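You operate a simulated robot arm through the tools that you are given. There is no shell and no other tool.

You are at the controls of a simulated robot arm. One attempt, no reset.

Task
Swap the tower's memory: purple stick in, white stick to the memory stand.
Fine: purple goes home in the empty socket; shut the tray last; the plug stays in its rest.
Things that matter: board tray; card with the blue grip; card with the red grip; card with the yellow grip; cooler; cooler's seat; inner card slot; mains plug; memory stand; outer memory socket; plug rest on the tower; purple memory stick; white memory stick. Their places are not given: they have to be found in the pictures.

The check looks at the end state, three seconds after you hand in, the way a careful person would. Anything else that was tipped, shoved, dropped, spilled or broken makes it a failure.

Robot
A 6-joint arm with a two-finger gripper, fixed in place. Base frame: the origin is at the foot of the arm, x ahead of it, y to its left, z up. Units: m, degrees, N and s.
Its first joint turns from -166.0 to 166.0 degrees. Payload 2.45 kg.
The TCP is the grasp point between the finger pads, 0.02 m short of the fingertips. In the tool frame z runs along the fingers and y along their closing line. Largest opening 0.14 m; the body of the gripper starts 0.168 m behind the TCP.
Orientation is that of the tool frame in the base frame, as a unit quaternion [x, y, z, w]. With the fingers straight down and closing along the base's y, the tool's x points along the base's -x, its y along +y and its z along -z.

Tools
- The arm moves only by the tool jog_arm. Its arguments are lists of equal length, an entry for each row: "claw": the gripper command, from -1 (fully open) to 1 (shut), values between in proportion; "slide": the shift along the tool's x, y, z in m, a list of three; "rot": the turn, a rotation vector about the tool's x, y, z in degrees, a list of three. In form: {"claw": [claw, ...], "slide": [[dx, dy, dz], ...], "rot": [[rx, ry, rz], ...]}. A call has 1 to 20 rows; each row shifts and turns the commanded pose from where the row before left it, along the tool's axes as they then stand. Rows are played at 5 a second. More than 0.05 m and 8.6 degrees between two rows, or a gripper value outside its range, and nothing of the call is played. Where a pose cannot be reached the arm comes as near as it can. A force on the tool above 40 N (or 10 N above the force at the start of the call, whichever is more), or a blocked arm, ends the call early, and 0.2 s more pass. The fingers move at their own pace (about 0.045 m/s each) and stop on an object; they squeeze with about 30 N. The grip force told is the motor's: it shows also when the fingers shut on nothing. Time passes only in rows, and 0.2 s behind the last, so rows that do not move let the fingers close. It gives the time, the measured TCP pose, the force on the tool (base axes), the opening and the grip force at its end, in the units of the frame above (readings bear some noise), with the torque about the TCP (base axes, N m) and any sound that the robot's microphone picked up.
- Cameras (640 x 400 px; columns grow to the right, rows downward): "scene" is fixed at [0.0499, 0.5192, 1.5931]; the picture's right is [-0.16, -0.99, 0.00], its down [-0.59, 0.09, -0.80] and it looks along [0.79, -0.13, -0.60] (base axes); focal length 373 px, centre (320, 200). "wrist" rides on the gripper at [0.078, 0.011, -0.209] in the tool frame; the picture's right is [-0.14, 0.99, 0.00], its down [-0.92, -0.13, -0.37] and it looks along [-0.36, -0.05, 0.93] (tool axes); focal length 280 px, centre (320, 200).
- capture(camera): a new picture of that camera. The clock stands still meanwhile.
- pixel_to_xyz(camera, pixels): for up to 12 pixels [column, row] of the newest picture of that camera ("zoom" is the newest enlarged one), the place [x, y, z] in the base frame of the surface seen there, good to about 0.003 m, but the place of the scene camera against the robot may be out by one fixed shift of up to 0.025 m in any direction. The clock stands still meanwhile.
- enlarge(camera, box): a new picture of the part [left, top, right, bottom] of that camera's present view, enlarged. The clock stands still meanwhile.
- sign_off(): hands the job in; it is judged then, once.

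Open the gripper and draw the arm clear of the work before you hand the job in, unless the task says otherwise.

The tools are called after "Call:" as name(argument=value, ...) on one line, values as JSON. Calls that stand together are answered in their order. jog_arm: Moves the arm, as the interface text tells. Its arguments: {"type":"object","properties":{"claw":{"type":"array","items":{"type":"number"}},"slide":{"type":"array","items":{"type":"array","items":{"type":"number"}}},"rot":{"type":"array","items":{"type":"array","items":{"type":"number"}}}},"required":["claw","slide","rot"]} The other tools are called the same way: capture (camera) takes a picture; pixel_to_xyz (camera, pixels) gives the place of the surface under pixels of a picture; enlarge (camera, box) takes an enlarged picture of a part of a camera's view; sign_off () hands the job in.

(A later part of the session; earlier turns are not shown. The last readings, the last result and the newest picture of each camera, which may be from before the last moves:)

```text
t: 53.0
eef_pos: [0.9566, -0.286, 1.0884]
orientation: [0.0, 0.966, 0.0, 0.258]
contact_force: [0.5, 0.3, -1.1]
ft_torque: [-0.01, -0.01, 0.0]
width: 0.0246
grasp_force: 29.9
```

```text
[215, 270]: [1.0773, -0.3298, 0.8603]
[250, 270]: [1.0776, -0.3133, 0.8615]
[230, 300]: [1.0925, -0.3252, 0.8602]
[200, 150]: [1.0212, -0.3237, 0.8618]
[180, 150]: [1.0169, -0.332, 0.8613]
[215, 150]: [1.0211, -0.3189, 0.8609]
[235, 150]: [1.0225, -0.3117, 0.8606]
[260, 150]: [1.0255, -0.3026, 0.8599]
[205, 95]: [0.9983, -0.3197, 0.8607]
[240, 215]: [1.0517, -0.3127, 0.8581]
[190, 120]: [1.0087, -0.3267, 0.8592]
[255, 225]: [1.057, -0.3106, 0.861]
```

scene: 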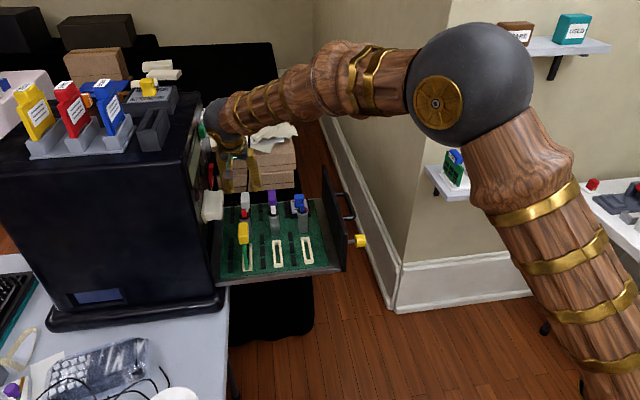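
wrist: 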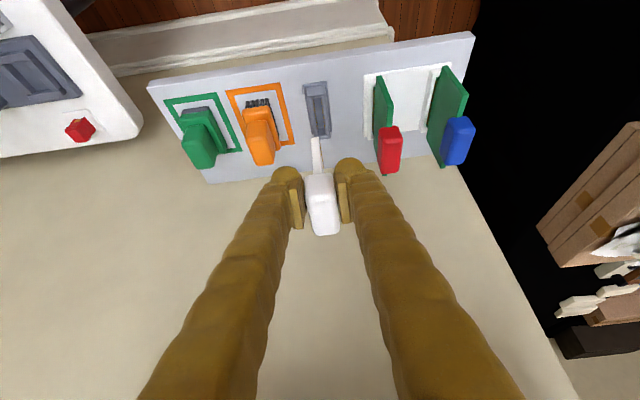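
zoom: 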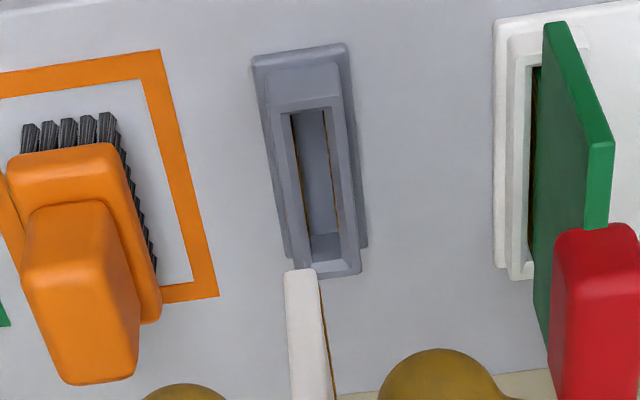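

The slot is at zoom (318,170) and the blade tip at (303,285); measuring these.

Call:
pixel_to_xyz(camera="zoom", pixels=[[287, 280], [316, 280], [302, 272], [310, 310], [283, 170], [345, 170], [297, 170], [335, 170], [315, 170], [305, 104], [330, 255], [332, 268]])

```text
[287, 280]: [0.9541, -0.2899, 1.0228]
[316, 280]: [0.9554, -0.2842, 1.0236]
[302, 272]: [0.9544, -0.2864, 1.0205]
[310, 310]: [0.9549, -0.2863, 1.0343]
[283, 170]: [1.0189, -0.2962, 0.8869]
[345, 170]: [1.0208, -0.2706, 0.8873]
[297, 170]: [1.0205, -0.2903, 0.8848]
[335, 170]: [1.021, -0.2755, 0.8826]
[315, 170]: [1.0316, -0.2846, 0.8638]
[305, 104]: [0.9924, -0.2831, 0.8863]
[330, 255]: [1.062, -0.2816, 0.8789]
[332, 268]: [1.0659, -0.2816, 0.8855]
```

Slot centre y≈-0.283, blade centre y≈-0.287; target TCP ≈(1.004, -0.2828). I shift there and descend to 1 cm above the stand.

Call:
jog_arm(claw=[1, 1, 1, 1, 1, 1, 1], slide=[[-0.0205, 0.0017, 0.01185], [-0.0205, 0.0017, 0.01185], [0.0154, 0, 0.0267], [0.0154, 0, 0.0267], [0.0154, 0, 0.0267], [0.0144, 0, 0.025], [0, 0, 0]], rot=[[0, 0, 0], [0, 0, 0], [0, 0, 0], [0, 0, 0], [0, 0, 0], [0, 0, 0], [0, 0, 0]])

Call:
enlarge(camera="wrist", box=[270, 80, 370, 200])

Call:
enlarge(camera="scene", box=[440, 110, 560, 200])

```text
t: 54.6
eef_pos: [1.0026, -0.2806, 0.9671]
orientation: [0.0, 0.966, 0.0, 0.258]
contact_force: [-0.7, -0.4, -0.2]
ft_torque: [0.0, 0.0, 0.02]
width: 0.0245
grasp_force: 29.9
```

```text
3.33 times, centred on (320, 140) of wrist
```

zoom: 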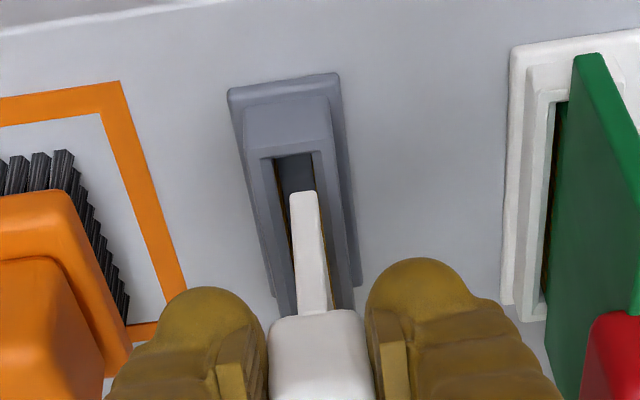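

```text
4.44 times, centred on (500, 155) of scene
```

zoom: 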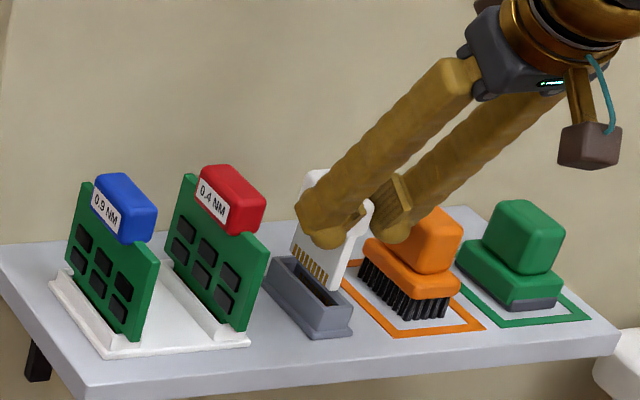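

Contacts visible on white's +y face; alignment looks right. I measure blade and slot once more at close range.

Call:
enlarge(camera="wrist", box=[290, 110, 350, 190])

Call:
pixel_to_xyz(camera="zoom", pixels=[[235, 150], [285, 150], [262, 140], [265, 200], [175, 120], [200, 120], [290, 90], [310, 120], [205, 90], [300, 85]])

```text
5.00 times, centred on (320, 150) of wrist
```

zoom: 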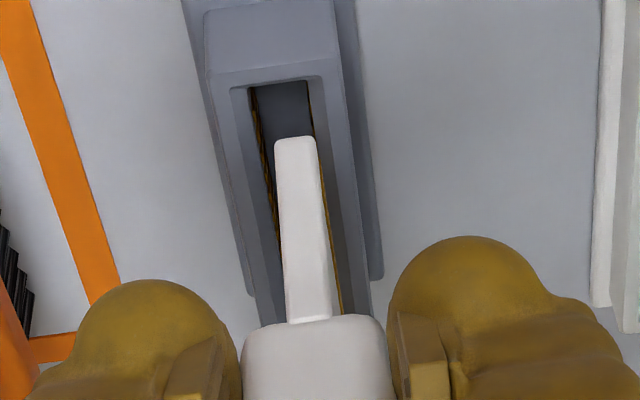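

```text
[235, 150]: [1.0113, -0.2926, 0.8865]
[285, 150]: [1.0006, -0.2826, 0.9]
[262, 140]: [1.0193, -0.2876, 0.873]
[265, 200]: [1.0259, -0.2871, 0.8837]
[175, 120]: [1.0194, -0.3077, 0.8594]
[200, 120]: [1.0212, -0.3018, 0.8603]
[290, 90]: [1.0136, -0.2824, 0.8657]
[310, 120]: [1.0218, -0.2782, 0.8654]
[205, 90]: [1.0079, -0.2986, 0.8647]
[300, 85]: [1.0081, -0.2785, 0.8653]
```

Blade centre y≈-0.281 versus slot -0.283: I shift -2 mm and lower in small steps toward the rim.

Call:
jog_arm(claw=[1, 1, 1, 1, 1, 1, 1], slide=[[0, -0.002, 0], [0.002, 0, 0.0035], [0.002, 0, 0.0035], [0.002, 0, 0.0035], [0.002, 0, 0.0035], [0.001, 0, 0.00173], [0, 0, 0]], rot=[[0, 0, 0], [0, 0, 0], [0, 0, 0], [0, 0, 0], [0, 0, 0], [0, 0, 0], [0, 0, 0]])

```text
t: 56.2
eef_pos: [1.0048, -0.2836, 0.9492]
orientation: [0.0, 0.966, 0.001, 0.26]
contact_force: [-13.7, -0.4, 20.5]
ft_torque: [0.0, -0.34, -0.01]
width: 0.0245
grasp_force: 29.7
```

Same signature as before (rear chamfer contact): I back up 4 mm, shift 3 mm in -x, and lower again.

Call:
jog_arm(claw=[1, 1, 1, 1, 1], slide=[[-0.002, 0, -0.0035], [0.0026, 0, -0.0015], [0.002, 0, 0.0035], [0.001, 0, 0.00175], [0, 0, 0]], rot=[[0, 0, 0], [0, 0, 0], [0, 0, 0], [0, 0, 0], [0, 0, 0]])

```text
t: 57.4
eef_pos: [1.0012, -0.2827, 0.9462]
orientation: [0.001, 0.966, 0.001, 0.258]
contact_force: [0.4, 0.2, -1.2]
ft_torque: [-0.05, 0.03, 0.02]
width: 0.0246
grasp_force: 29.3
```

No contact at z 0.946 now. I continue down 6 mm.

Call:
jog_arm(claw=[1, 1, 1], slide=[[0.0015, 0, 0.0026], [0.0015, 0, 0.0026], [0, 0, 0]], rot=[[0, 0, 0], [0, 0, 0], [0, 0, 0]])

```text
t: 58.2
eef_pos: [1.0014, -0.2822, 0.9398]
orientation: [-0.001, 0.966, 0.0, 0.259]
contact_force: [7.3, -2.9, 0.8]
ft_torque: [-0.05, -0.04, -0.02]
width: 0.0245
grasp_force: 30.0
```

Only small lateral loads; expected seat is z≈0.937. I lower 3 mm more.

Call:
jog_arm(claw=[1, 1, 1], slide=[[0.0006, 0, 0.0019], [0.001, 0, 0.00173], [0, 0, 0]], rot=[[0, 0, 0], [0, 0, 0], [0, 0, 0]])

Call:
capture(camera="wrist")

Call:
enlarge(camera="scene", box=[440, 110, 560, 200])

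Call:
pixel_to_xyz(camera="wrist", pixels=[[322, 200], [322, 210], [322, 190], [323, 220]])

```text
t: 59.0
eef_pos: [1.0024, -0.2811, 0.9357]
orientation: [0.0, 0.966, 0.0, 0.259]
contact_force: [12.1, 9.4, 0.8]
ft_torque: [0.12, -0.08, 0.05]
width: 0.0244
grasp_force: 29.7
```

```text
taken
```

wrist: 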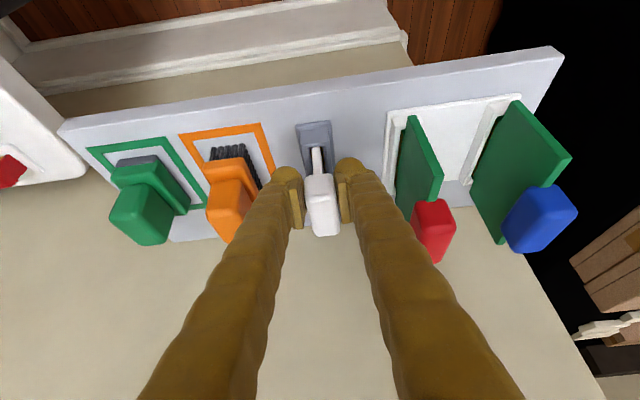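

```text
4.44 times, centred on (500, 155) of scene
```

zoom: 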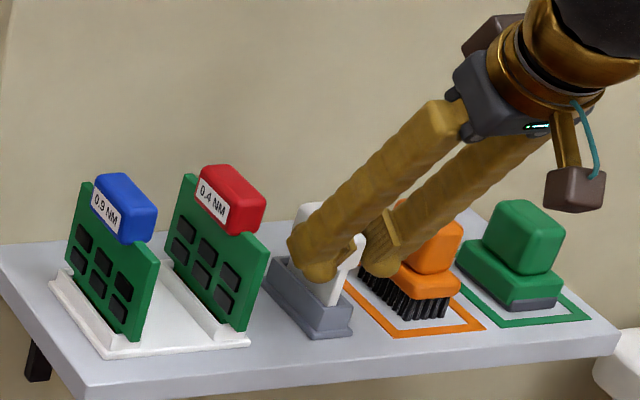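

```text
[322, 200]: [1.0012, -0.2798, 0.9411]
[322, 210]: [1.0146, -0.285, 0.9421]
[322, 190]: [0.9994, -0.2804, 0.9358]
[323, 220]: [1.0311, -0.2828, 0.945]
```

Top reads 0.942, the same as purple had in this stand. I relieve the lateral loads (+0.6 mm x, +0.8 mm y) and press 1.5 mm down to confirm the bottom.

Call:
jog_arm(claw=[1, 1, 1], slide=[[-0.0005, 0.0008, 0.0003], [0.00075, 0, 0.0013], [0, 0, 0]], rot=[[0, 0, 0], [0, 0, 0], [0, 0, 0]])

```text
t: 59.8
eef_pos: [1.0032, -0.2836, 0.9353]
orientation: [0.0, 0.966, 0.0, 0.258]
contact_force: [-9.3, 7.1, 12.2]
ft_torque: [0.11, 0.45, 0.06]
width: 0.0243
grasp_force: 30.1
```

12 N upward: white is on the bottom of the stand. I open the fingers and rise straight up.

Call:
jog_arm(claw=[0.8, 0.5, 0.25, 0.25, 0.25], slide=[[0, 0, 0], [0, 0, 0], [0, 0, 0], [0, 0, 0], [0, 0, 0]], rot=[[0, 0, 0], [0, 0, 0], [0, 0, 0], [0, 0, 0], [0, 0, 0]])

Call:
jog_arm(claw=[0.25, 0.25, 0.25, 0.25, 0.25, 0.25], slide=[[-0.005, 0, -0.00866], [-0.01, 0, -0.01732], [-0.015, 0, -0.026], [-0.015, 0, -0.026], [-0.015, 0, -0.026], [0, 0, 0]], rot=[[0, 0, 0], [0, 0, 0], [0, 0, 0], [0, 0, 0], [0, 0, 0], [0, 0, 0]])

Call:
capture(camera="wrist")

Call:
enlarge(camera="scene", box=[440, 110, 560, 200])

```text
t: 61.0
eef_pos: [1.0026, -0.2829, 0.934]
orientation: [0.001, 0.966, 0.0, 0.259]
contact_force: [-1.5, -0.9, 0.0]
ft_torque: [-0.04, 0.0, 0.01]
width: 0.0526
grasp_force: 0.1
```

```text
t: 62.4
eef_pos: [1.0024, -0.2839, 1.0554]
orientation: [-0.001, 0.966, 0.001, 0.258]
contact_force: [-0.4, 0.4, 0.3]
ft_torque: [0.0, 0.03, 0.02]
width: 0.0528
grasp_force: 0.0
```

```text
taken
```

wrist: 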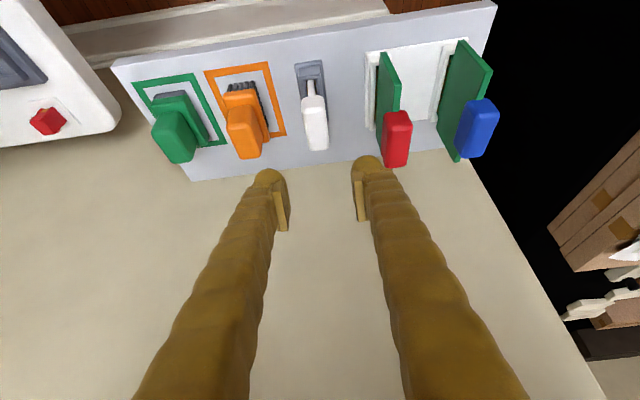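

```text
4.44 times, centred on (500, 155) of scene
```

zoom: 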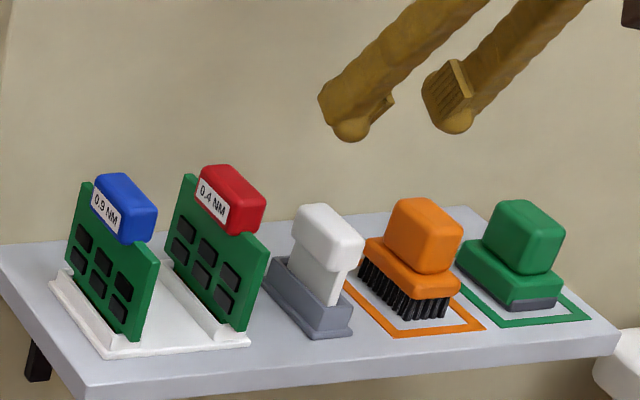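

White stands upright in the memory stand and the neighbours are untouched. I return to the tray with closed fingers to check purple's seating before shutting the tray.

Call:
jog_arm(claw=[0.25, 0.6, 1, 1, 1, 1, 1, 1, 1, 1, 1, 1, 1, 1, 1, 1, 1, 1, 1], slide=[[0.0433, 0, -0.024], [-0.005, 0, -0.009], [0, 0.046, 0], [0, 0.046, 0], [0, 0.046, 0], [0, 0.046, 0], [0, 0.046, 0], [0, 0.046, 0], [0, 0.046, 0], [0, 0.046, 0], [0, 0.046, 0], [0, 0.046, 0], [0, 0.046, 0], [0, 0.046, 0], [0, 0.046, 0], [0, 0.046, 0], [0, 0.046, 0], [0, 0.046, 0], [0, 0, 0]], rot=[[0, 0, 0], [0, 0, 0], [0, 0, 0], [0, 0, 0], [0, 0, 0], [0, 0, 0], [0, 0, 0], [0, 0, 0], [0, 0, 0], [0, 0, 0], [0, 0, 0], [0, 0, 0], [0, 0, 0], [0, 0, 0], [0, 0, 0], [0, 0, 0], [0, 0, 0], [0, 0, 0], [0, 0, 0]])

Call:
capture(camera="wrist")

Call:
capture(camera="scene")

```text
t: 66.4
eef_pos: [0.957, 0.4516, 1.0643]
orientation: [0.0, 0.966, 0.0, 0.258]
contact_force: [-0.1, 0.3, -0.4]
ft_torque: [-0.04, -0.03, -0.01]
width: 0.0
grasp_force: 29.6
```

```text
taken
```

wrist: 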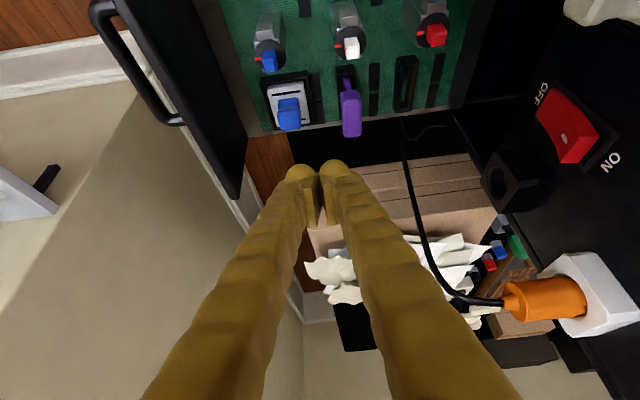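

```text
taken
```

scene: 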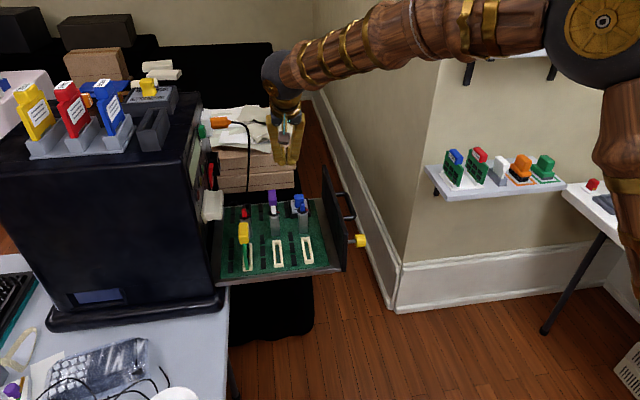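

Plug and neighbours are fine. I move the closed fingertips above purple's grip (wrist (350,112)) and lower to ~2.5 cm above it.

Call:
jog_arm(claw=[1, 1, 1, 1, 1, 1, 1], slide=[[-0.0254, 0.024, 0.01465], [-0.0254, 0.024, 0.01465], [0.01425, 0, 0.0247], [0.01425, 0, 0.0247], [0.01425, 0, 0.0247], [0.01425, 0, 0.0247], [0, 0, 0]], rot=[[0, 0, 0], [0, 0, 0], [0, 0, 0], [0, 0, 0], [0, 0, 0], [0, 0, 0], [0, 0, 0]])

Call:
capture(camera="wrist")

Call:
enlarge(camera="scene", box=[220, 140, 330, 230])

```text
t: 68.0
eef_pos: [1.0117, 0.5021, 0.9495]
orientation: [0.001, 0.966, -0.001, 0.259]
contact_force: [-0.1, 0.4, 0.3]
ft_torque: [0.04, 0.01, 0.0]
width: 0.0
grasp_force: 29.1
```

```text
taken
```

wrist: 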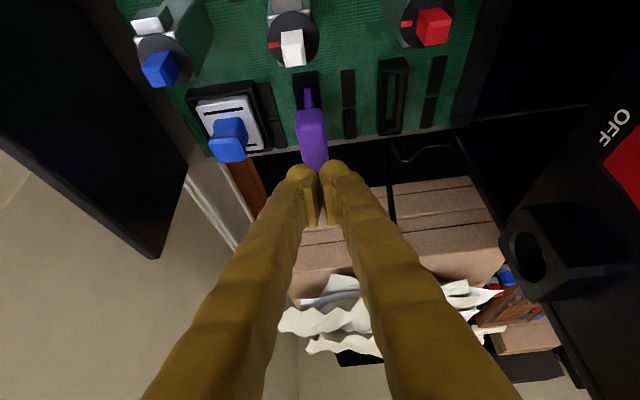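

```text
4.44 times, centred on (275, 185) of scene
```

zoom: 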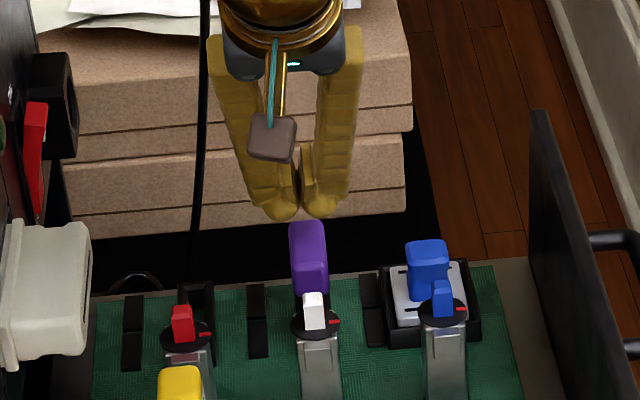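

Fingertips are right above purple. I lower to ~3 mm above its top.

Call:
jog_arm(claw=[1, 1, 1, 1, 1, 1, 1], slide=[[0, -0.002, 0], [0.002, 0, 0.00346], [0.002, 0, 0.00346], [0.002, 0, 0.00346], [0.002, 0, 0.00346], [0.002, 0, 0.00346], [0, 0, 0]], rot=[[0, 0, 0], [0, 0, 0], [0, 0, 0], [0, 0, 0], [0, 0, 0], [0, 0, 0], [0, 0, 0]])

Call:
jog_arm(claw=[1, 1], slide=[[0.002, 0, 0.00346], [0, 0, 0]], rot=[[0, 0, 0], [0, 0, 0]])

```text
t: 69.6
eef_pos: [1.0129, 0.4978, 0.9302]
orientation: [0.0, 0.966, 0.0, 0.259]
contact_force: [-0.5, -1.0, 0.1]
ft_torque: [-0.02, 0.02, -0.02]
width: 0.0001
grasp_force: 29.5
```

```text
t: 70.2
eef_pos: [1.0135, 0.4985, 0.9267]
orientation: [0.0, 0.966, 0.0, 0.26]
contact_force: [0.0, 0.6, 0.3]
ft_torque: [0.0, 0.0, -0.01]
width: 0.0
grasp_force: 29.8
```

Still free at z 0.9267. I lower 2 mm at a time.

Call:
jog_arm(claw=[1, 1], slide=[[0.001, 0, 0.00173], [0, 0, 0]], rot=[[0, 0, 0], [0, 0, 0]])

Call:
jog_arm(claw=[1, 1], slide=[[0.001, 0, 0.00173], [0, 0, 0]], rot=[[0, 0, 0], [0, 0, 0]])

```text
t: 70.8
eef_pos: [1.013, 0.4986, 0.9241]
orientation: [-0.001, 0.966, 0.0, 0.259]
contact_force: [0.9, -0.5, -0.6]
ft_torque: [0.0, 0.01, -0.01]
width: 0.0001
grasp_force: 29.6
```

```text
t: 71.4
eef_pos: [1.0131, 0.4995, 0.922]
orientation: [0.0, 0.966, 0.0, 0.259]
contact_force: [0.0, -0.5, 0.2]
ft_torque: [0.01, -0.03, -0.02]
width: 0.0001
grasp_force: 29.8
```

Still no contact; continuing 2 mm steps.

Call:
jog_arm(claw=[1, 1], slide=[[0.001, 0, 0.00173], [0, 0, 0]], rot=[[0, 0, 0], [0, 0, 0]])

Call:
jog_arm(claw=[1, 1], slide=[[0.001, 0, 0.00173], [0, 0, 0]], rot=[[0, 0, 0], [0, 0, 0]])

Call:
capture(camera="wrist")

Call:
enlarge(camera="scene", box=[240, 160, 310, 220])

```text
t: 72.0
eef_pos: [1.012, 0.4988, 0.9201]
orientation: [0.0, 0.966, 0.0, 0.258]
contact_force: [-0.2, -0.1, 0.3]
ft_torque: [-0.01, 0.01, -0.02]
width: 0.0057
grasp_force: 29.3
```

```text
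t: 72.6
eef_pos: [1.0131, 0.4992, 0.9185]
orientation: [0.0, 0.966, 0.0, 0.259]
contact_force: [-2.4, -3.3, 15.6]
ft_torque: [-0.04, 0.11, 0.03]
width: 0.0059
grasp_force: 29.6
```

```text
taken
```

wrist: 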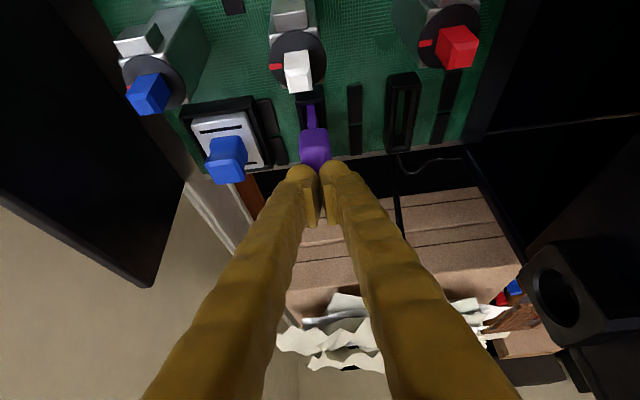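

```text
6.67 times, centred on (275, 190) of scene
```

zoom: 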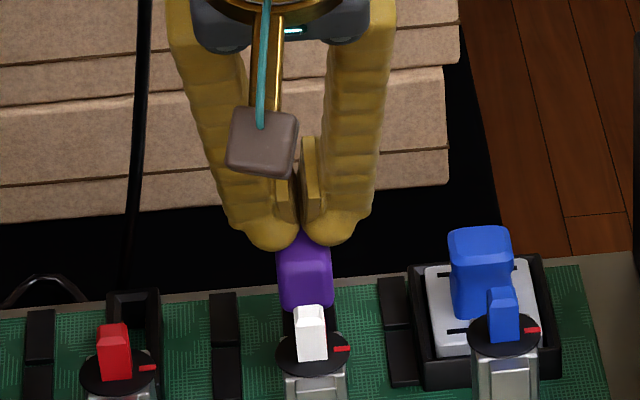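

Contact: 15.6 N at z 0.9185. I press ~1 mm more to be sure the stick is fully home, then read.

Call:
jog_arm(claw=[1, 1, 1], slide=[[0.0005, 0, 0.00087], [0, 0, 0], [0, 0, 0]], rot=[[0, 0, 0], [0, 0, 0], [0, 0, 0]])

```text
t: 73.4
eef_pos: [1.0117, 0.4999, 0.92]
orientation: [0.0, 0.966, 0.0, 0.259]
contact_force: [1.9, -0.5, 33.6]
ft_torque: [-0.03, 0.11, -0.02]
width: 0.0062
grasp_force: 29.2
```

33.6 N held without motion: purple is firmly home. I lift off straight up, then move back over the aisle in front of the tray panel.

Call:
jog_arm(claw=[1, 1, 1, 1, 1, 1, 1, 1, 1, 1, 1, 1, 1, 1, 1], slide=[[-0.01, 0, -0.01732], [-0.015, 0, -0.026], [-0.02, 0, -0.0346], [-0.02, 0, -0.0346], [0.0217, -0.03, -0.0125], [0.0217, -0.03, -0.0125], [0.0217, -0.03, -0.0125], [0.0217, -0.03, -0.0125], [0.0217, -0.03, -0.0125], [0, -0.045, 0], [0, -0.045, 0], [0, -0.045, 0], [0, -0.045, 0], [0, -0.04, 0], [0, 0, 0]], rot=[[0, 0, 0], [0, 0, 0], [0, 0, 0], [0, 0, 0], [0, 0, 0], [0, 0, 0], [0, 0, 0], [0, 0, 0], [0, 0, 0], [0, 7.5, 0], [0, 7.5, 0], [0, 7.5, 0], [0, 7.5, 0], [0, 0, 0], [0, 0, 0]])

Call:
capture(camera="wrist")

Call:
capture(camera="scene")

```text
t: 76.6
eef_pos: [0.8854, 0.1292, 1.0457]
orientation: [0.0, 1.0, 0.0, 0.0]
contact_force: [0.3, 0.2, 0.0]
ft_torque: [-0.01, 0.03, -0.01]
width: 0.0002
grasp_force: 29.7
```

```text
taken
```

wrist: 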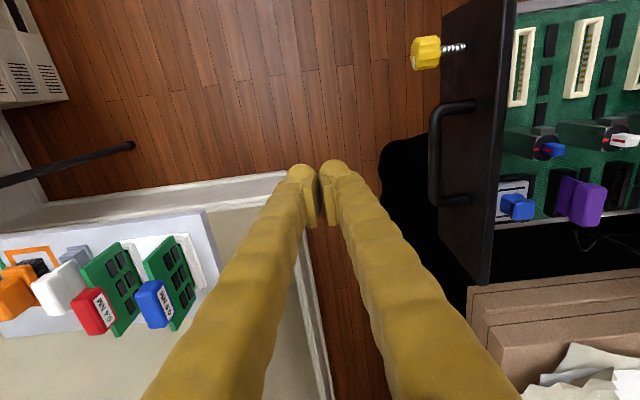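

```text
taken
```

scene: 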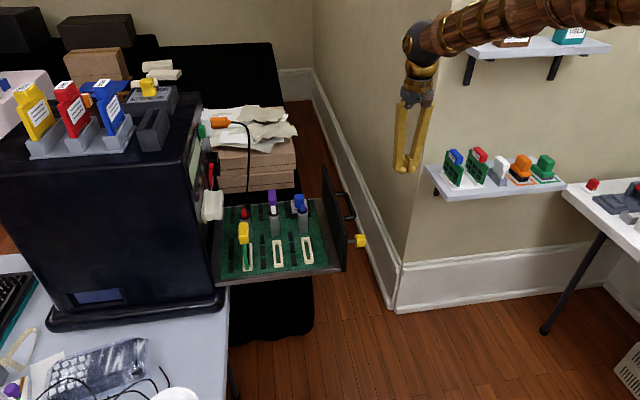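

The panel with its handle (435–470,110–200) and yellow thumbscrew (425,52) is visible. I measure where the bare face can be pushed.

Call:
pixel_to_xyz(camera="wrist", pixels=[[435, 120], [435, 155], [437, 195], [470, 103], [465, 200], [455, 70], [480, 75], [425, 52], [455, 48], [495, 100], [455, 240], [490, 270]])

Call:
enlarge(camera="scene", box=[300, 150, 390, 290])

Call:
enlarge(camera="wrist", box=[390, 0, 640, 290])

```text
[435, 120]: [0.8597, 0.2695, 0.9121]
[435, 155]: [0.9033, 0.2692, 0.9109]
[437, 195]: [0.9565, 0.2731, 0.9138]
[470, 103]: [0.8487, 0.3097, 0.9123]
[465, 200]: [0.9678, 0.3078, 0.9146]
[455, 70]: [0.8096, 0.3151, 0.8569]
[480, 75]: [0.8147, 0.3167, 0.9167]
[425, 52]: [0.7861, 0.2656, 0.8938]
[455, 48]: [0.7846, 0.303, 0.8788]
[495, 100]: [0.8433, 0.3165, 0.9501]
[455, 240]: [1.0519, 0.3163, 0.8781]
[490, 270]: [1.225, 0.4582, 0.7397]
```

```text
2.86 times, centred on (345, 220) of scene
```

zoom: 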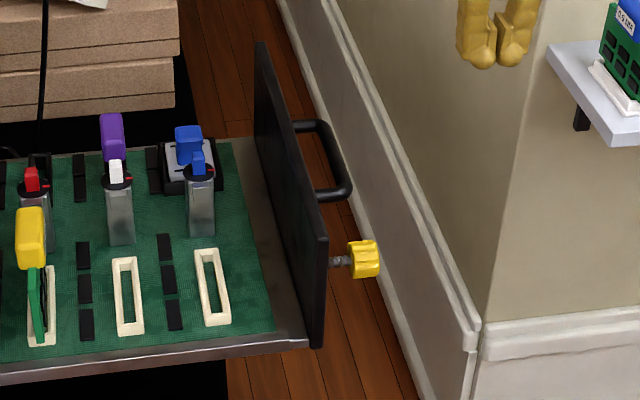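

```text
1.38 times, centred on (515, 145) of wrist
```

zoom: 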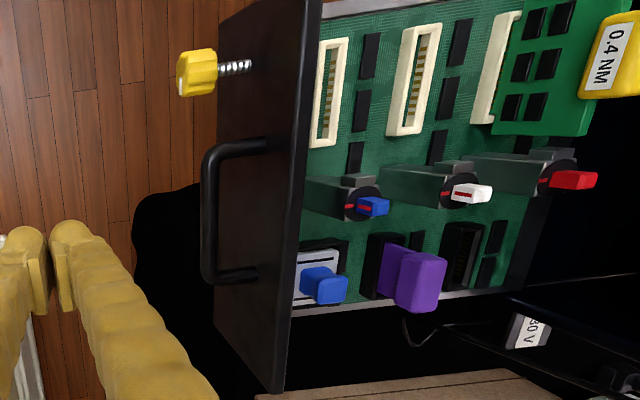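

Panel face y≈0.316, top z 0.951, handle bar x 0.85–0.967 at y≈0.27–0.285, z≈0.91. I will push on the face strip above the handle with closed fingers tilted ~50° toward +y (so the gripper body trails). First rotate above/in front of the panel.

Call:
jog_arm(claw=[1, 1, 1, 1, 1, 1, 1, 1, 1, 1], slide=[[-0.0115, 0.04, 0], [-0.0115, 0.04, 0], [0, 0, 0], [0, 0, 0], [0, 0, 0], [0, 0, 0], [0, 0, 0], [0, 0, 0], [0, 0, 0], [0, 0, 0]], rot=[[0, 0, 0], [0, 0, 0], [-7.5, 0, 0], [-7.5, 0, 0], [-7.5, 0, 0], [-7.5, 0, 0], [-7.5, 0, 0], [-7.5, 0, 0], [-5, 0, 0], [0, 0, 0]])

Call:
capture(camera="wrist")

Call:
capture(camera="scene")

```text
t: 78.8
eef_pos: [0.9105, 0.209, 1.0464]
orientation: [0.0, 0.906, 0.423, 0.0]
contact_force: [-0.8, -0.3, 0.0]
ft_torque: [-0.01, 0.01, -0.01]
width: 0.0002
grasp_force: 28.9
```

```text
taken
```

wrist: 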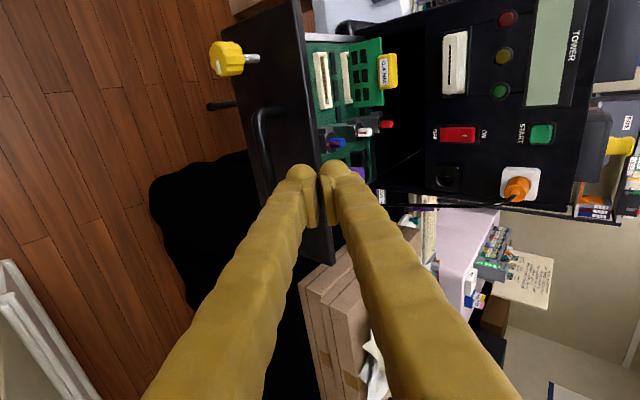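

```text
taken
```

scene: 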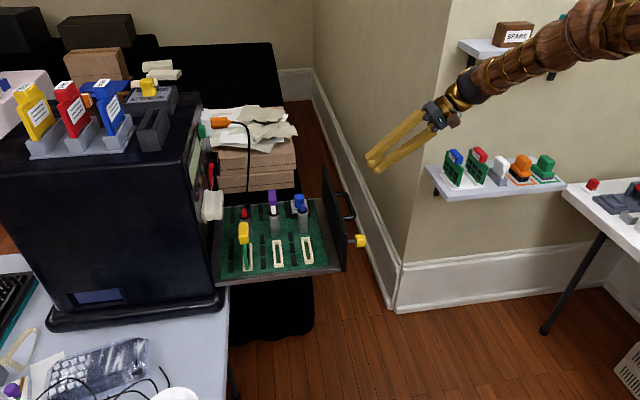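

The tool now points toward +y and down. I bring the fingertips down just in front of the panel's upper edge, behind the handle bar.

Call:
jog_arm(claw=[1, 1, 1, 1], slide=[[0.0008, 0.0005, 0.032], [0.0008, 0.0005, 0.032], [0.0008, 0.0005, 0.032], [0, 0, 0]], rot=[[0, 0, 0], [0, 0, 0], [0, 0, 0], [0, 0, 0]])

Call:
capture(camera="wrist")

Call:
enlarge(camera="scene", box=[280, 130, 400, 270])

```text
t: 79.8
eef_pos: [0.9085, 0.285, 0.9855]
orientation: [0.0, 0.906, 0.422, 0.0]
contact_force: [-0.6, 0.5, -0.3]
ft_torque: [0.02, 0.0, 0.0]
width: 0.0001
grasp_force: 29.1
```

```text
taken
```

wrist: 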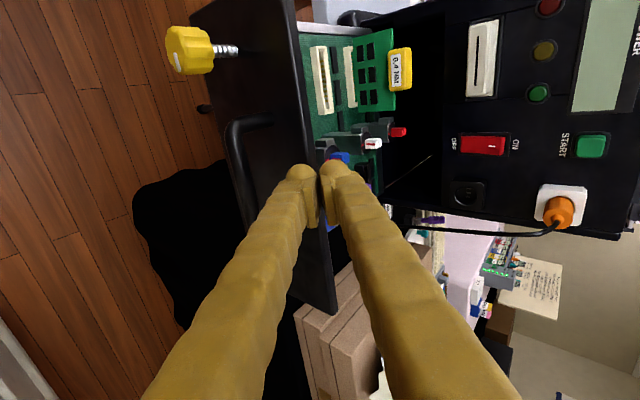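

```text
2.86 times, centred on (340, 200) of scene
```

zoom: 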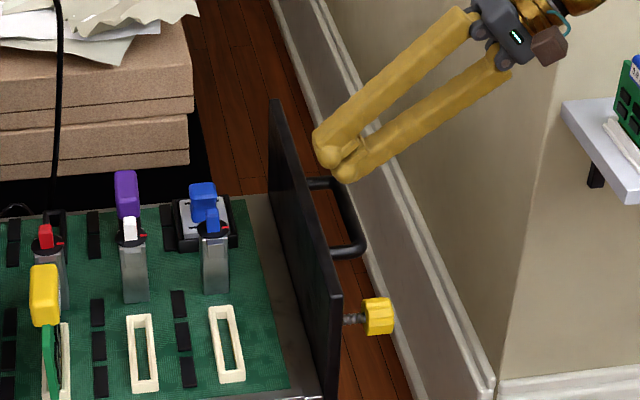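

Fingertips hover just above the panel edge/handle gap. I lower ~4 cm in two steps and read force.

Call:
jog_arm(claw=[1, 1, 1, 1], slide=[[0, -0.0107, 0.009], [0, -0.0107, 0.009], [0, -0.0107, 0.009], [0, 0, 0]], rot=[[0, 0, 0], [0, 0, 0], [0, 0, 0], [0, 0, 0]])

Call:
capture(camera="wrist")

Call:
enlarge(camera="scene", box=[300, 150, 380, 250])

```text
t: 80.8
eef_pos: [0.9085, 0.2834, 0.9446]
orientation: [0.0, 0.907, 0.422, 0.0]
contact_force: [-0.2, 0.1, 0.9]
ft_torque: [-0.01, 0.01, 0.0]
width: 0.0
grasp_force: 28.9
```

```text
taken
```

wrist: 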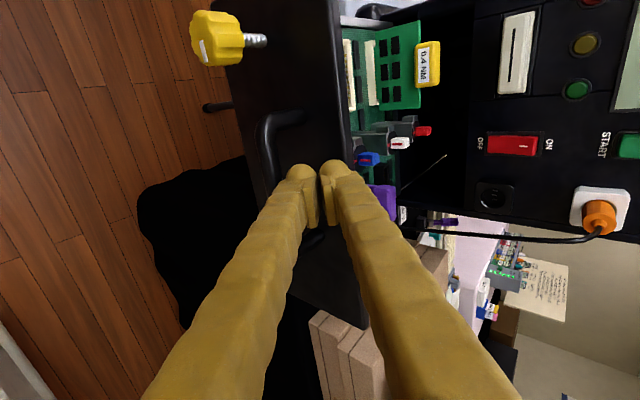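

```text
4.00 times, centred on (340, 200) of scene
```

zoom: 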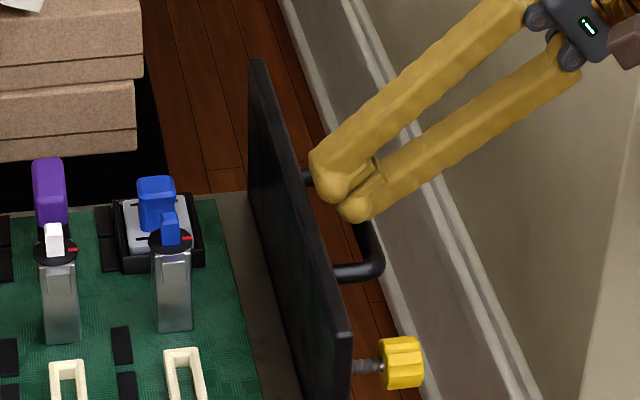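

No contact yet; the tips face the panel just below its top edge. I lower 3 mm more and advance 8 mm in +y to touch the panel.

Call:
jog_arm(claw=[1, 1, 1, 1], slide=[[0, -0.0023, 0.0019], [0, 0.0026, 0.0031], [0, 0.0026, 0.0031], [0, 0, 0]], rot=[[0, 0, 0], [0, 0, 0], [0, 0, 0], [0, 0, 0]])

```text
t: 81.8
eef_pos: [0.908, 0.2924, 0.9407]
orientation: [0.001, 0.906, 0.423, 0.0]
contact_force: [-0.5, -1.1, 0.0]
ft_torque: [-0.02, -0.05, -0.02]
width: 0.0
grasp_force: 28.9
```

Just about at the panel; I advance in 6 mm steps and watch the force.

Call:
jog_arm(claw=[1, 1, 1, 1, 1], slide=[[0, 0.0039, 0.0046], [0, 0.0039, 0.0046], [0, 0.0039, 0.0046], [0, 0.0039, 0.0046], [0, 0, 0]], rot=[[0, 0, 0], [0, 0, 0], [0, 0, 0], [0, 0, 0], [0, 0, 0]])

Call:
capture(camera="wrist")

Call:
enlarge(camera="scene", box=[200, 130, 380, 280])

```text
t: 83.0
eef_pos: [0.9078, 0.315, 0.941]
orientation: [0.0, 0.906, 0.422, 0.0]
contact_force: [-0.2, 0.5, 0.3]
ft_torque: [0.01, 0.04, 0.01]
width: 0.0
grasp_force: 29.2
```

```text
taken
```

wrist: 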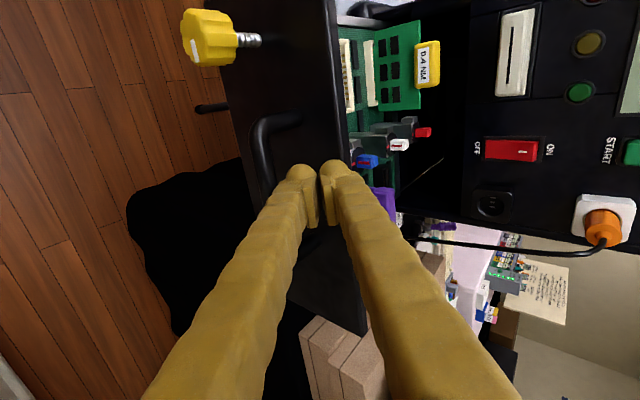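

```text
2.67 times, centred on (290, 205) of scene
```

zoom: 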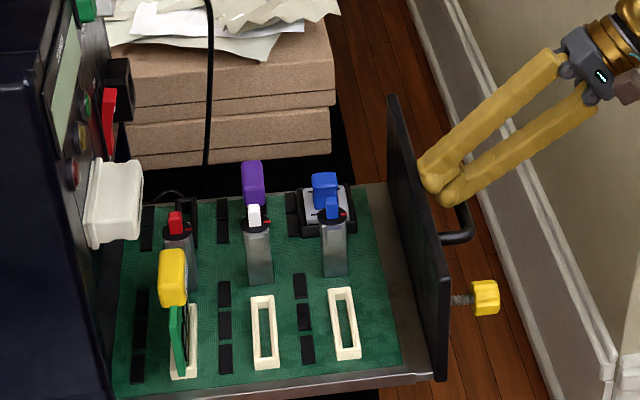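

I check whether the panel has begun moving by measuring its face now.

Call:
pixel_to_xyz(camera="wrist", pixels=[[300, 60], [335, 60], [337, 100], [290, 85], [265, 160], [320, 280], [210, 40]])

```text
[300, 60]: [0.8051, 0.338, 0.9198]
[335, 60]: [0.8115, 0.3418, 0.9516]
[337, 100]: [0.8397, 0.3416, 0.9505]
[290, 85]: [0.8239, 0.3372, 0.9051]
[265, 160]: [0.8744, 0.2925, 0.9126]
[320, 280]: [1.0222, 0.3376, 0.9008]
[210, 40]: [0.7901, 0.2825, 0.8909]
```

The panel moved from y 0.316 to 0.338: the tray slides easily. I push on gently, 12 mm per row.

Call:
jog_arm(claw=[1, 1, 1, 1, 1, 1, 1, 1, 1, 1, 1, 1, 1], slide=[[0, 0.0045, 0.0054], [0, 0.0077, 0.0092], [0, 0.0077, 0.0092], [0, 0.0077, 0.0092], [0, 0.0077, 0.0092], [0, 0.0077, 0.0092], [0, 0.0077, 0.0092], [0, 0.0077, 0.0092], [0, 0.0077, 0.0092], [0, 0.0077, 0.0092], [0, 0.0077, 0.0092], [0, 0.0045, 0.0054], [0, 0, 0]], rot=[[0, 0, 0], [0, 0, 0], [0, 0, 0], [0, 0, 0], [0, 0, 0], [0, 0, 0], [0, 0, 0], [0, 0, 0], [0, 0, 0], [0, 0, 0], [0, 0, 0], [0, 0, 0], [0, 0, 0]])

Call:
capture(camera="wrist")

Call:
capture(camera="scene")

```text
t: 85.8
eef_pos: [0.9069, 0.4512, 0.9415]
orientation: [-0.001, 0.906, 0.423, 0.001]
contact_force: [-0.7, 0.4, -0.2]
ft_torque: [0.03, 0.02, -0.01]
width: 0.0001
grasp_force: 29.2
```

```text
taken
```

wrist: 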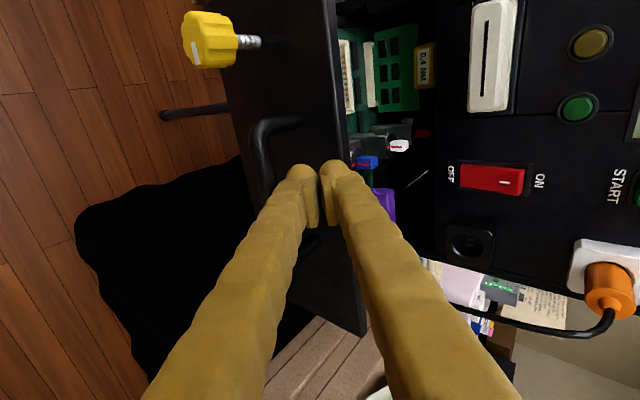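

```text
taken
```

scene: 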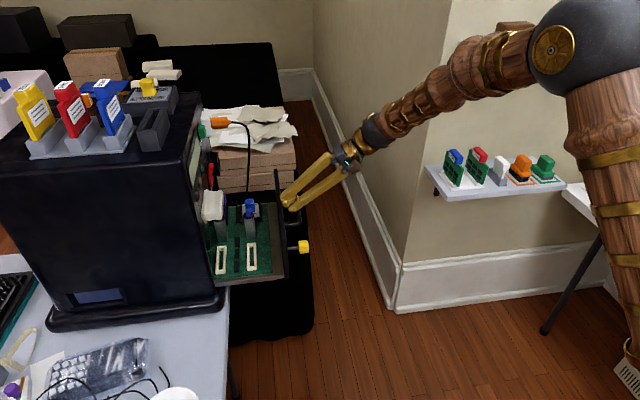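

The tray is gliding in with purple steady. I continue pushing ~0.11 m more while watching the cord and force.

Call:
jog_arm(claw=[1, 1, 1, 1, 1, 1, 1, 1, 1, 1, 1], slide=[[0, 0.0045, 0.0054], [0, 0.0077, 0.0092], [0, 0.0077, 0.0092], [0, 0.0077, 0.0092], [0, 0.0077, 0.0092], [0, 0.0077, 0.0092], [0, 0.0077, 0.0092], [0, 0.0077, 0.0092], [0, 0.0077, 0.0092], [0, 0.0045, 0.0054], [0, 0, 0]], rot=[[0, 0, 0], [0, 0, 0], [0, 0, 0], [0, 0, 0], [0, 0, 0], [0, 0, 0], [0, 0, 0], [0, 0, 0], [0, 0, 0], [0, 0, 0], [0, 0, 0]])

Call:
capture(camera="wrist")

Call:
capture(camera="scene")

```text
t: 88.2
eef_pos: [0.9075, 0.5601, 0.9402]
orientation: [0.0, 0.906, 0.422, 0.0]
contact_force: [-0.5, -0.7, -1.1]
ft_torque: [0.01, 0.01, -0.03]
width: 0.0
grasp_force: 28.9
```

```text
taken
```

wrist: 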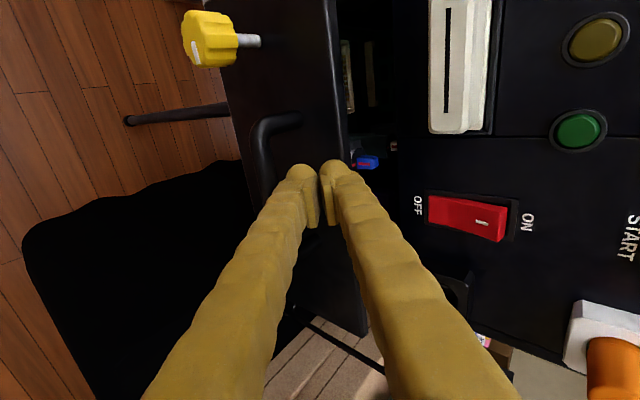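

```text
taken
```

scene: 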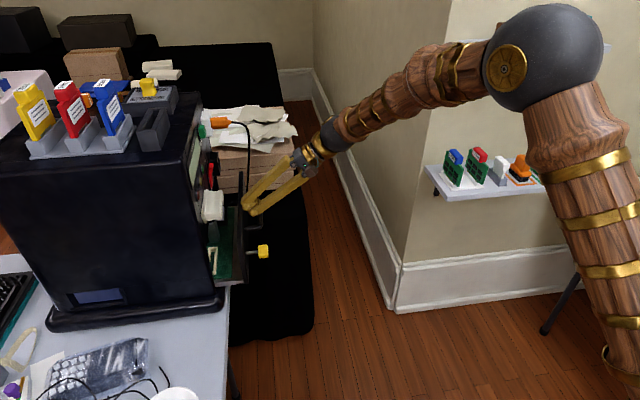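

Panel face is now at about y 0.583, ~7 cm to go; nothing is in the way. I push slowly, 7 mm per row.

Call:
jog_arm(claw=[1, 1, 1, 1, 1, 1, 1, 1], slide=[[0, 0.0045, 0.0054], [0, 0.0045, 0.0054], [0, 0.0045, 0.0054], [0, 0.0045, 0.0054], [0, 0.0045, 0.0054], [0, 0.0045, 0.0054], [0, 0.0045, 0.0054], [0, 0, 0]], rot=[[0, 0, 0], [0, 0, 0], [0, 0, 0], [0, 0, 0], [0, 0, 0], [0, 0, 0], [0, 0, 0], [0, 0, 0]])

Call:
capture(camera="wrist")

Call:
enlarge(camera="scene", box=[180, 100, 340, 300])

```text
t: 90.0
eef_pos: [0.9081, 0.6076, 0.9419]
orientation: [0.0, 0.906, 0.422, -0.001]
contact_force: [-0.3, -0.6, -0.1]
ft_torque: [-0.04, -0.01, 0.0]
width: 0.0
grasp_force: 29.4
```

```text
taken
```

wrist: 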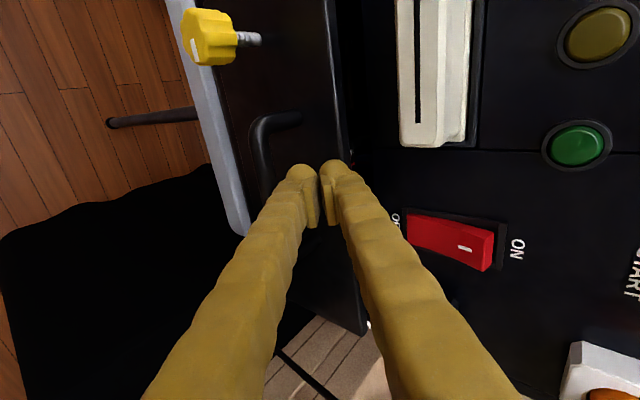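

```text
2.00 times, centred on (260, 200) of scene
```

zoom: 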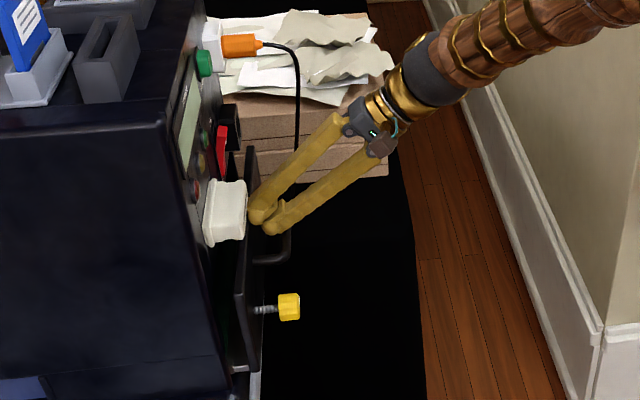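

Nearly shut (face ≈0.631). I keep pushing in 5 mm steps until it stops.

Call:
jog_arm(claw=[1, 1, 1, 1, 1, 1, 1], slide=[[0, 0.0032, 0.0038], [0, 0.0032, 0.0038], [0, 0.0032, 0.0038], [0, 0.0032, 0.0038], [0, 0.0032, 0.0038], [0, 0.0032, 0.0038], [0, 0, 0]], rot=[[0, 0, 0], [0, 0, 0], [0, 0, 0], [0, 0, 0], [0, 0, 0], [0, 0, 0], [0, 0, 0]])

Call:
capture(camera="wrist")

Call:
enlarge(camera="scene", box=[180, 100, 340, 300])

```text
t: 91.3
eef_pos: [0.9087, 0.6319, 0.9412]
orientation: [0.001, 0.907, 0.422, -0.001]
contact_force: [-1.0, -8.8, 2.3]
ft_torque: [0.05, 0.09, 0.03]
width: 0.0002
grasp_force: 29.6
stopped in row 6: the force on the tool passed its limit at 53 N (the readings are from after the stop); the commanded pose is now the measured one
```

```text
taken
```

wrist: 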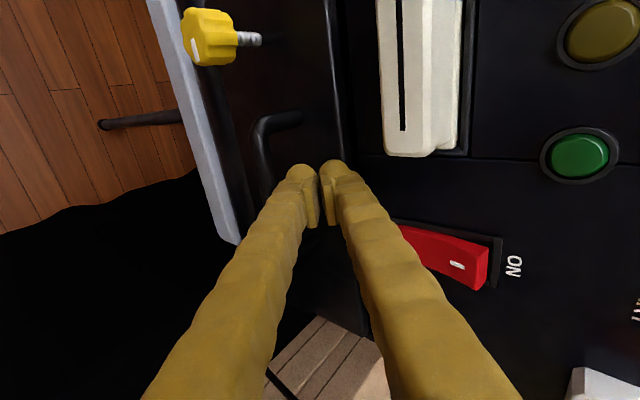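

```text
2.00 times, centred on (260, 200) of scene
```

zoom: 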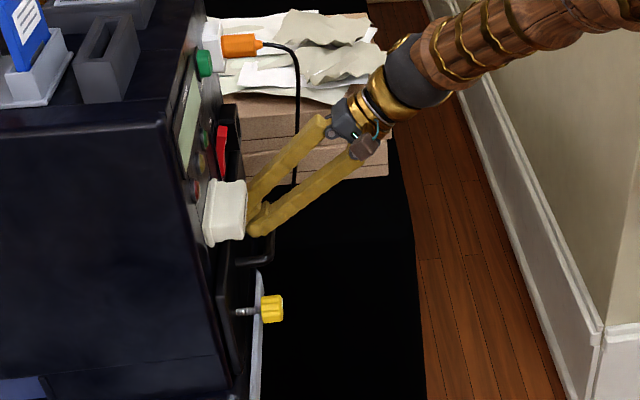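

The push stopped with 53 N at TCP y≈0.632. I check whether the panel really reached the tower or something else blocks.

Call:
pixel_to_xyz(camera="wrist", pixels=[[300, 60], [332, 60], [340, 100], [285, 90], [360, 60], [365, 130], [490, 100], [385, 150], [440, 250], [320, 290], [352, 140], [375, 20]])

Call:
enlarge(camera="wrist", box=[280, 0, 520, 200])

Call:
enlarge(camera="scene", box=[200, 160, 270, 300])

```text
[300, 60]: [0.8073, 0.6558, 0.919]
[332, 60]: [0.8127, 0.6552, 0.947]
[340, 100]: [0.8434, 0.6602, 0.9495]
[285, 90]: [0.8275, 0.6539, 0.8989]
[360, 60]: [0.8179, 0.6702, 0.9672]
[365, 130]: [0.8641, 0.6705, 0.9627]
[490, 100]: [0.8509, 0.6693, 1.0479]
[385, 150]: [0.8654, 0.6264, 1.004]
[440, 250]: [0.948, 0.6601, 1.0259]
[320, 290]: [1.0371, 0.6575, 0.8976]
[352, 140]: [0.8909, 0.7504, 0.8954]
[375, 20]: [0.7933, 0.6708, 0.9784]
```

```text
2.00 times, centred on (400, 100) of wrist
```

zoom: 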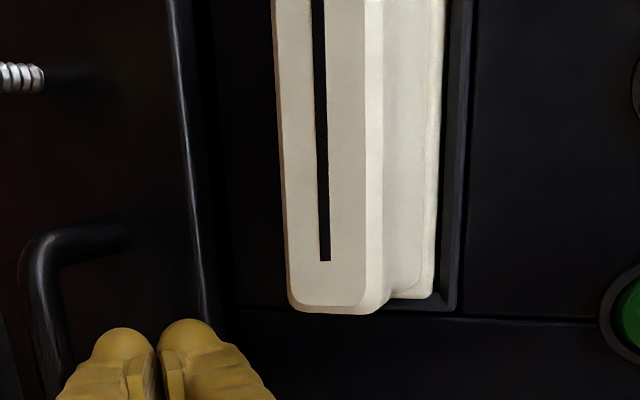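

```text
2.86 times, centred on (235, 230) of scene
```

zoom: 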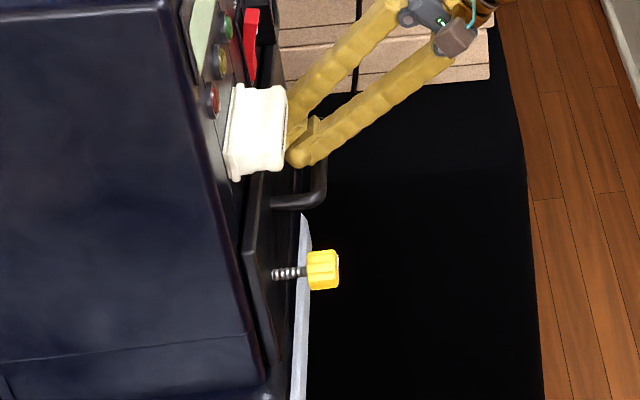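

Panel face is at y 0.6555 and the tower face at ~0.6705. I check the panel thickness, i.e. whether any gap remains.

Call:
pixel_to_xyz(camera="wrist", pixels=[[326, 50], [329, 50], [332, 50], [335, 50], [338, 50], [341, 50], [344, 50], [347, 50], [350, 50], [353, 50], [356, 50], [359, 50]])

Call:
pixel_to_xyz(camera="scene", pixels=[[262, 245], [252, 245], [262, 265], [270, 283], [266, 292], [261, 230], [255, 262], [250, 275]])

```text
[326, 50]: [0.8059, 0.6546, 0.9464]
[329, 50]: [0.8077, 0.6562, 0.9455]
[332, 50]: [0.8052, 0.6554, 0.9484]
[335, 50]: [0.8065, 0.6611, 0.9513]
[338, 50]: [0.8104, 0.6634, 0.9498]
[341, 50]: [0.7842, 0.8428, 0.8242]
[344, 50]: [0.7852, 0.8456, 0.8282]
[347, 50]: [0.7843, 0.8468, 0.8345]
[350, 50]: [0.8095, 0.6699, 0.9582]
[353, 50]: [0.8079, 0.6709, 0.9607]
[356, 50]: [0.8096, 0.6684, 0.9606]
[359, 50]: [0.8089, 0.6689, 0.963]
```

```text
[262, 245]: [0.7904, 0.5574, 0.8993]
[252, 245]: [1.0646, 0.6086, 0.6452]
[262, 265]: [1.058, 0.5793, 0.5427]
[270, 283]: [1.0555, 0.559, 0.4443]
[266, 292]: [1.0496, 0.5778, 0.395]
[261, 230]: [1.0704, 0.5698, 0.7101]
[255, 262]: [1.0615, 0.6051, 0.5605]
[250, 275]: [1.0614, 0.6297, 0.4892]
```

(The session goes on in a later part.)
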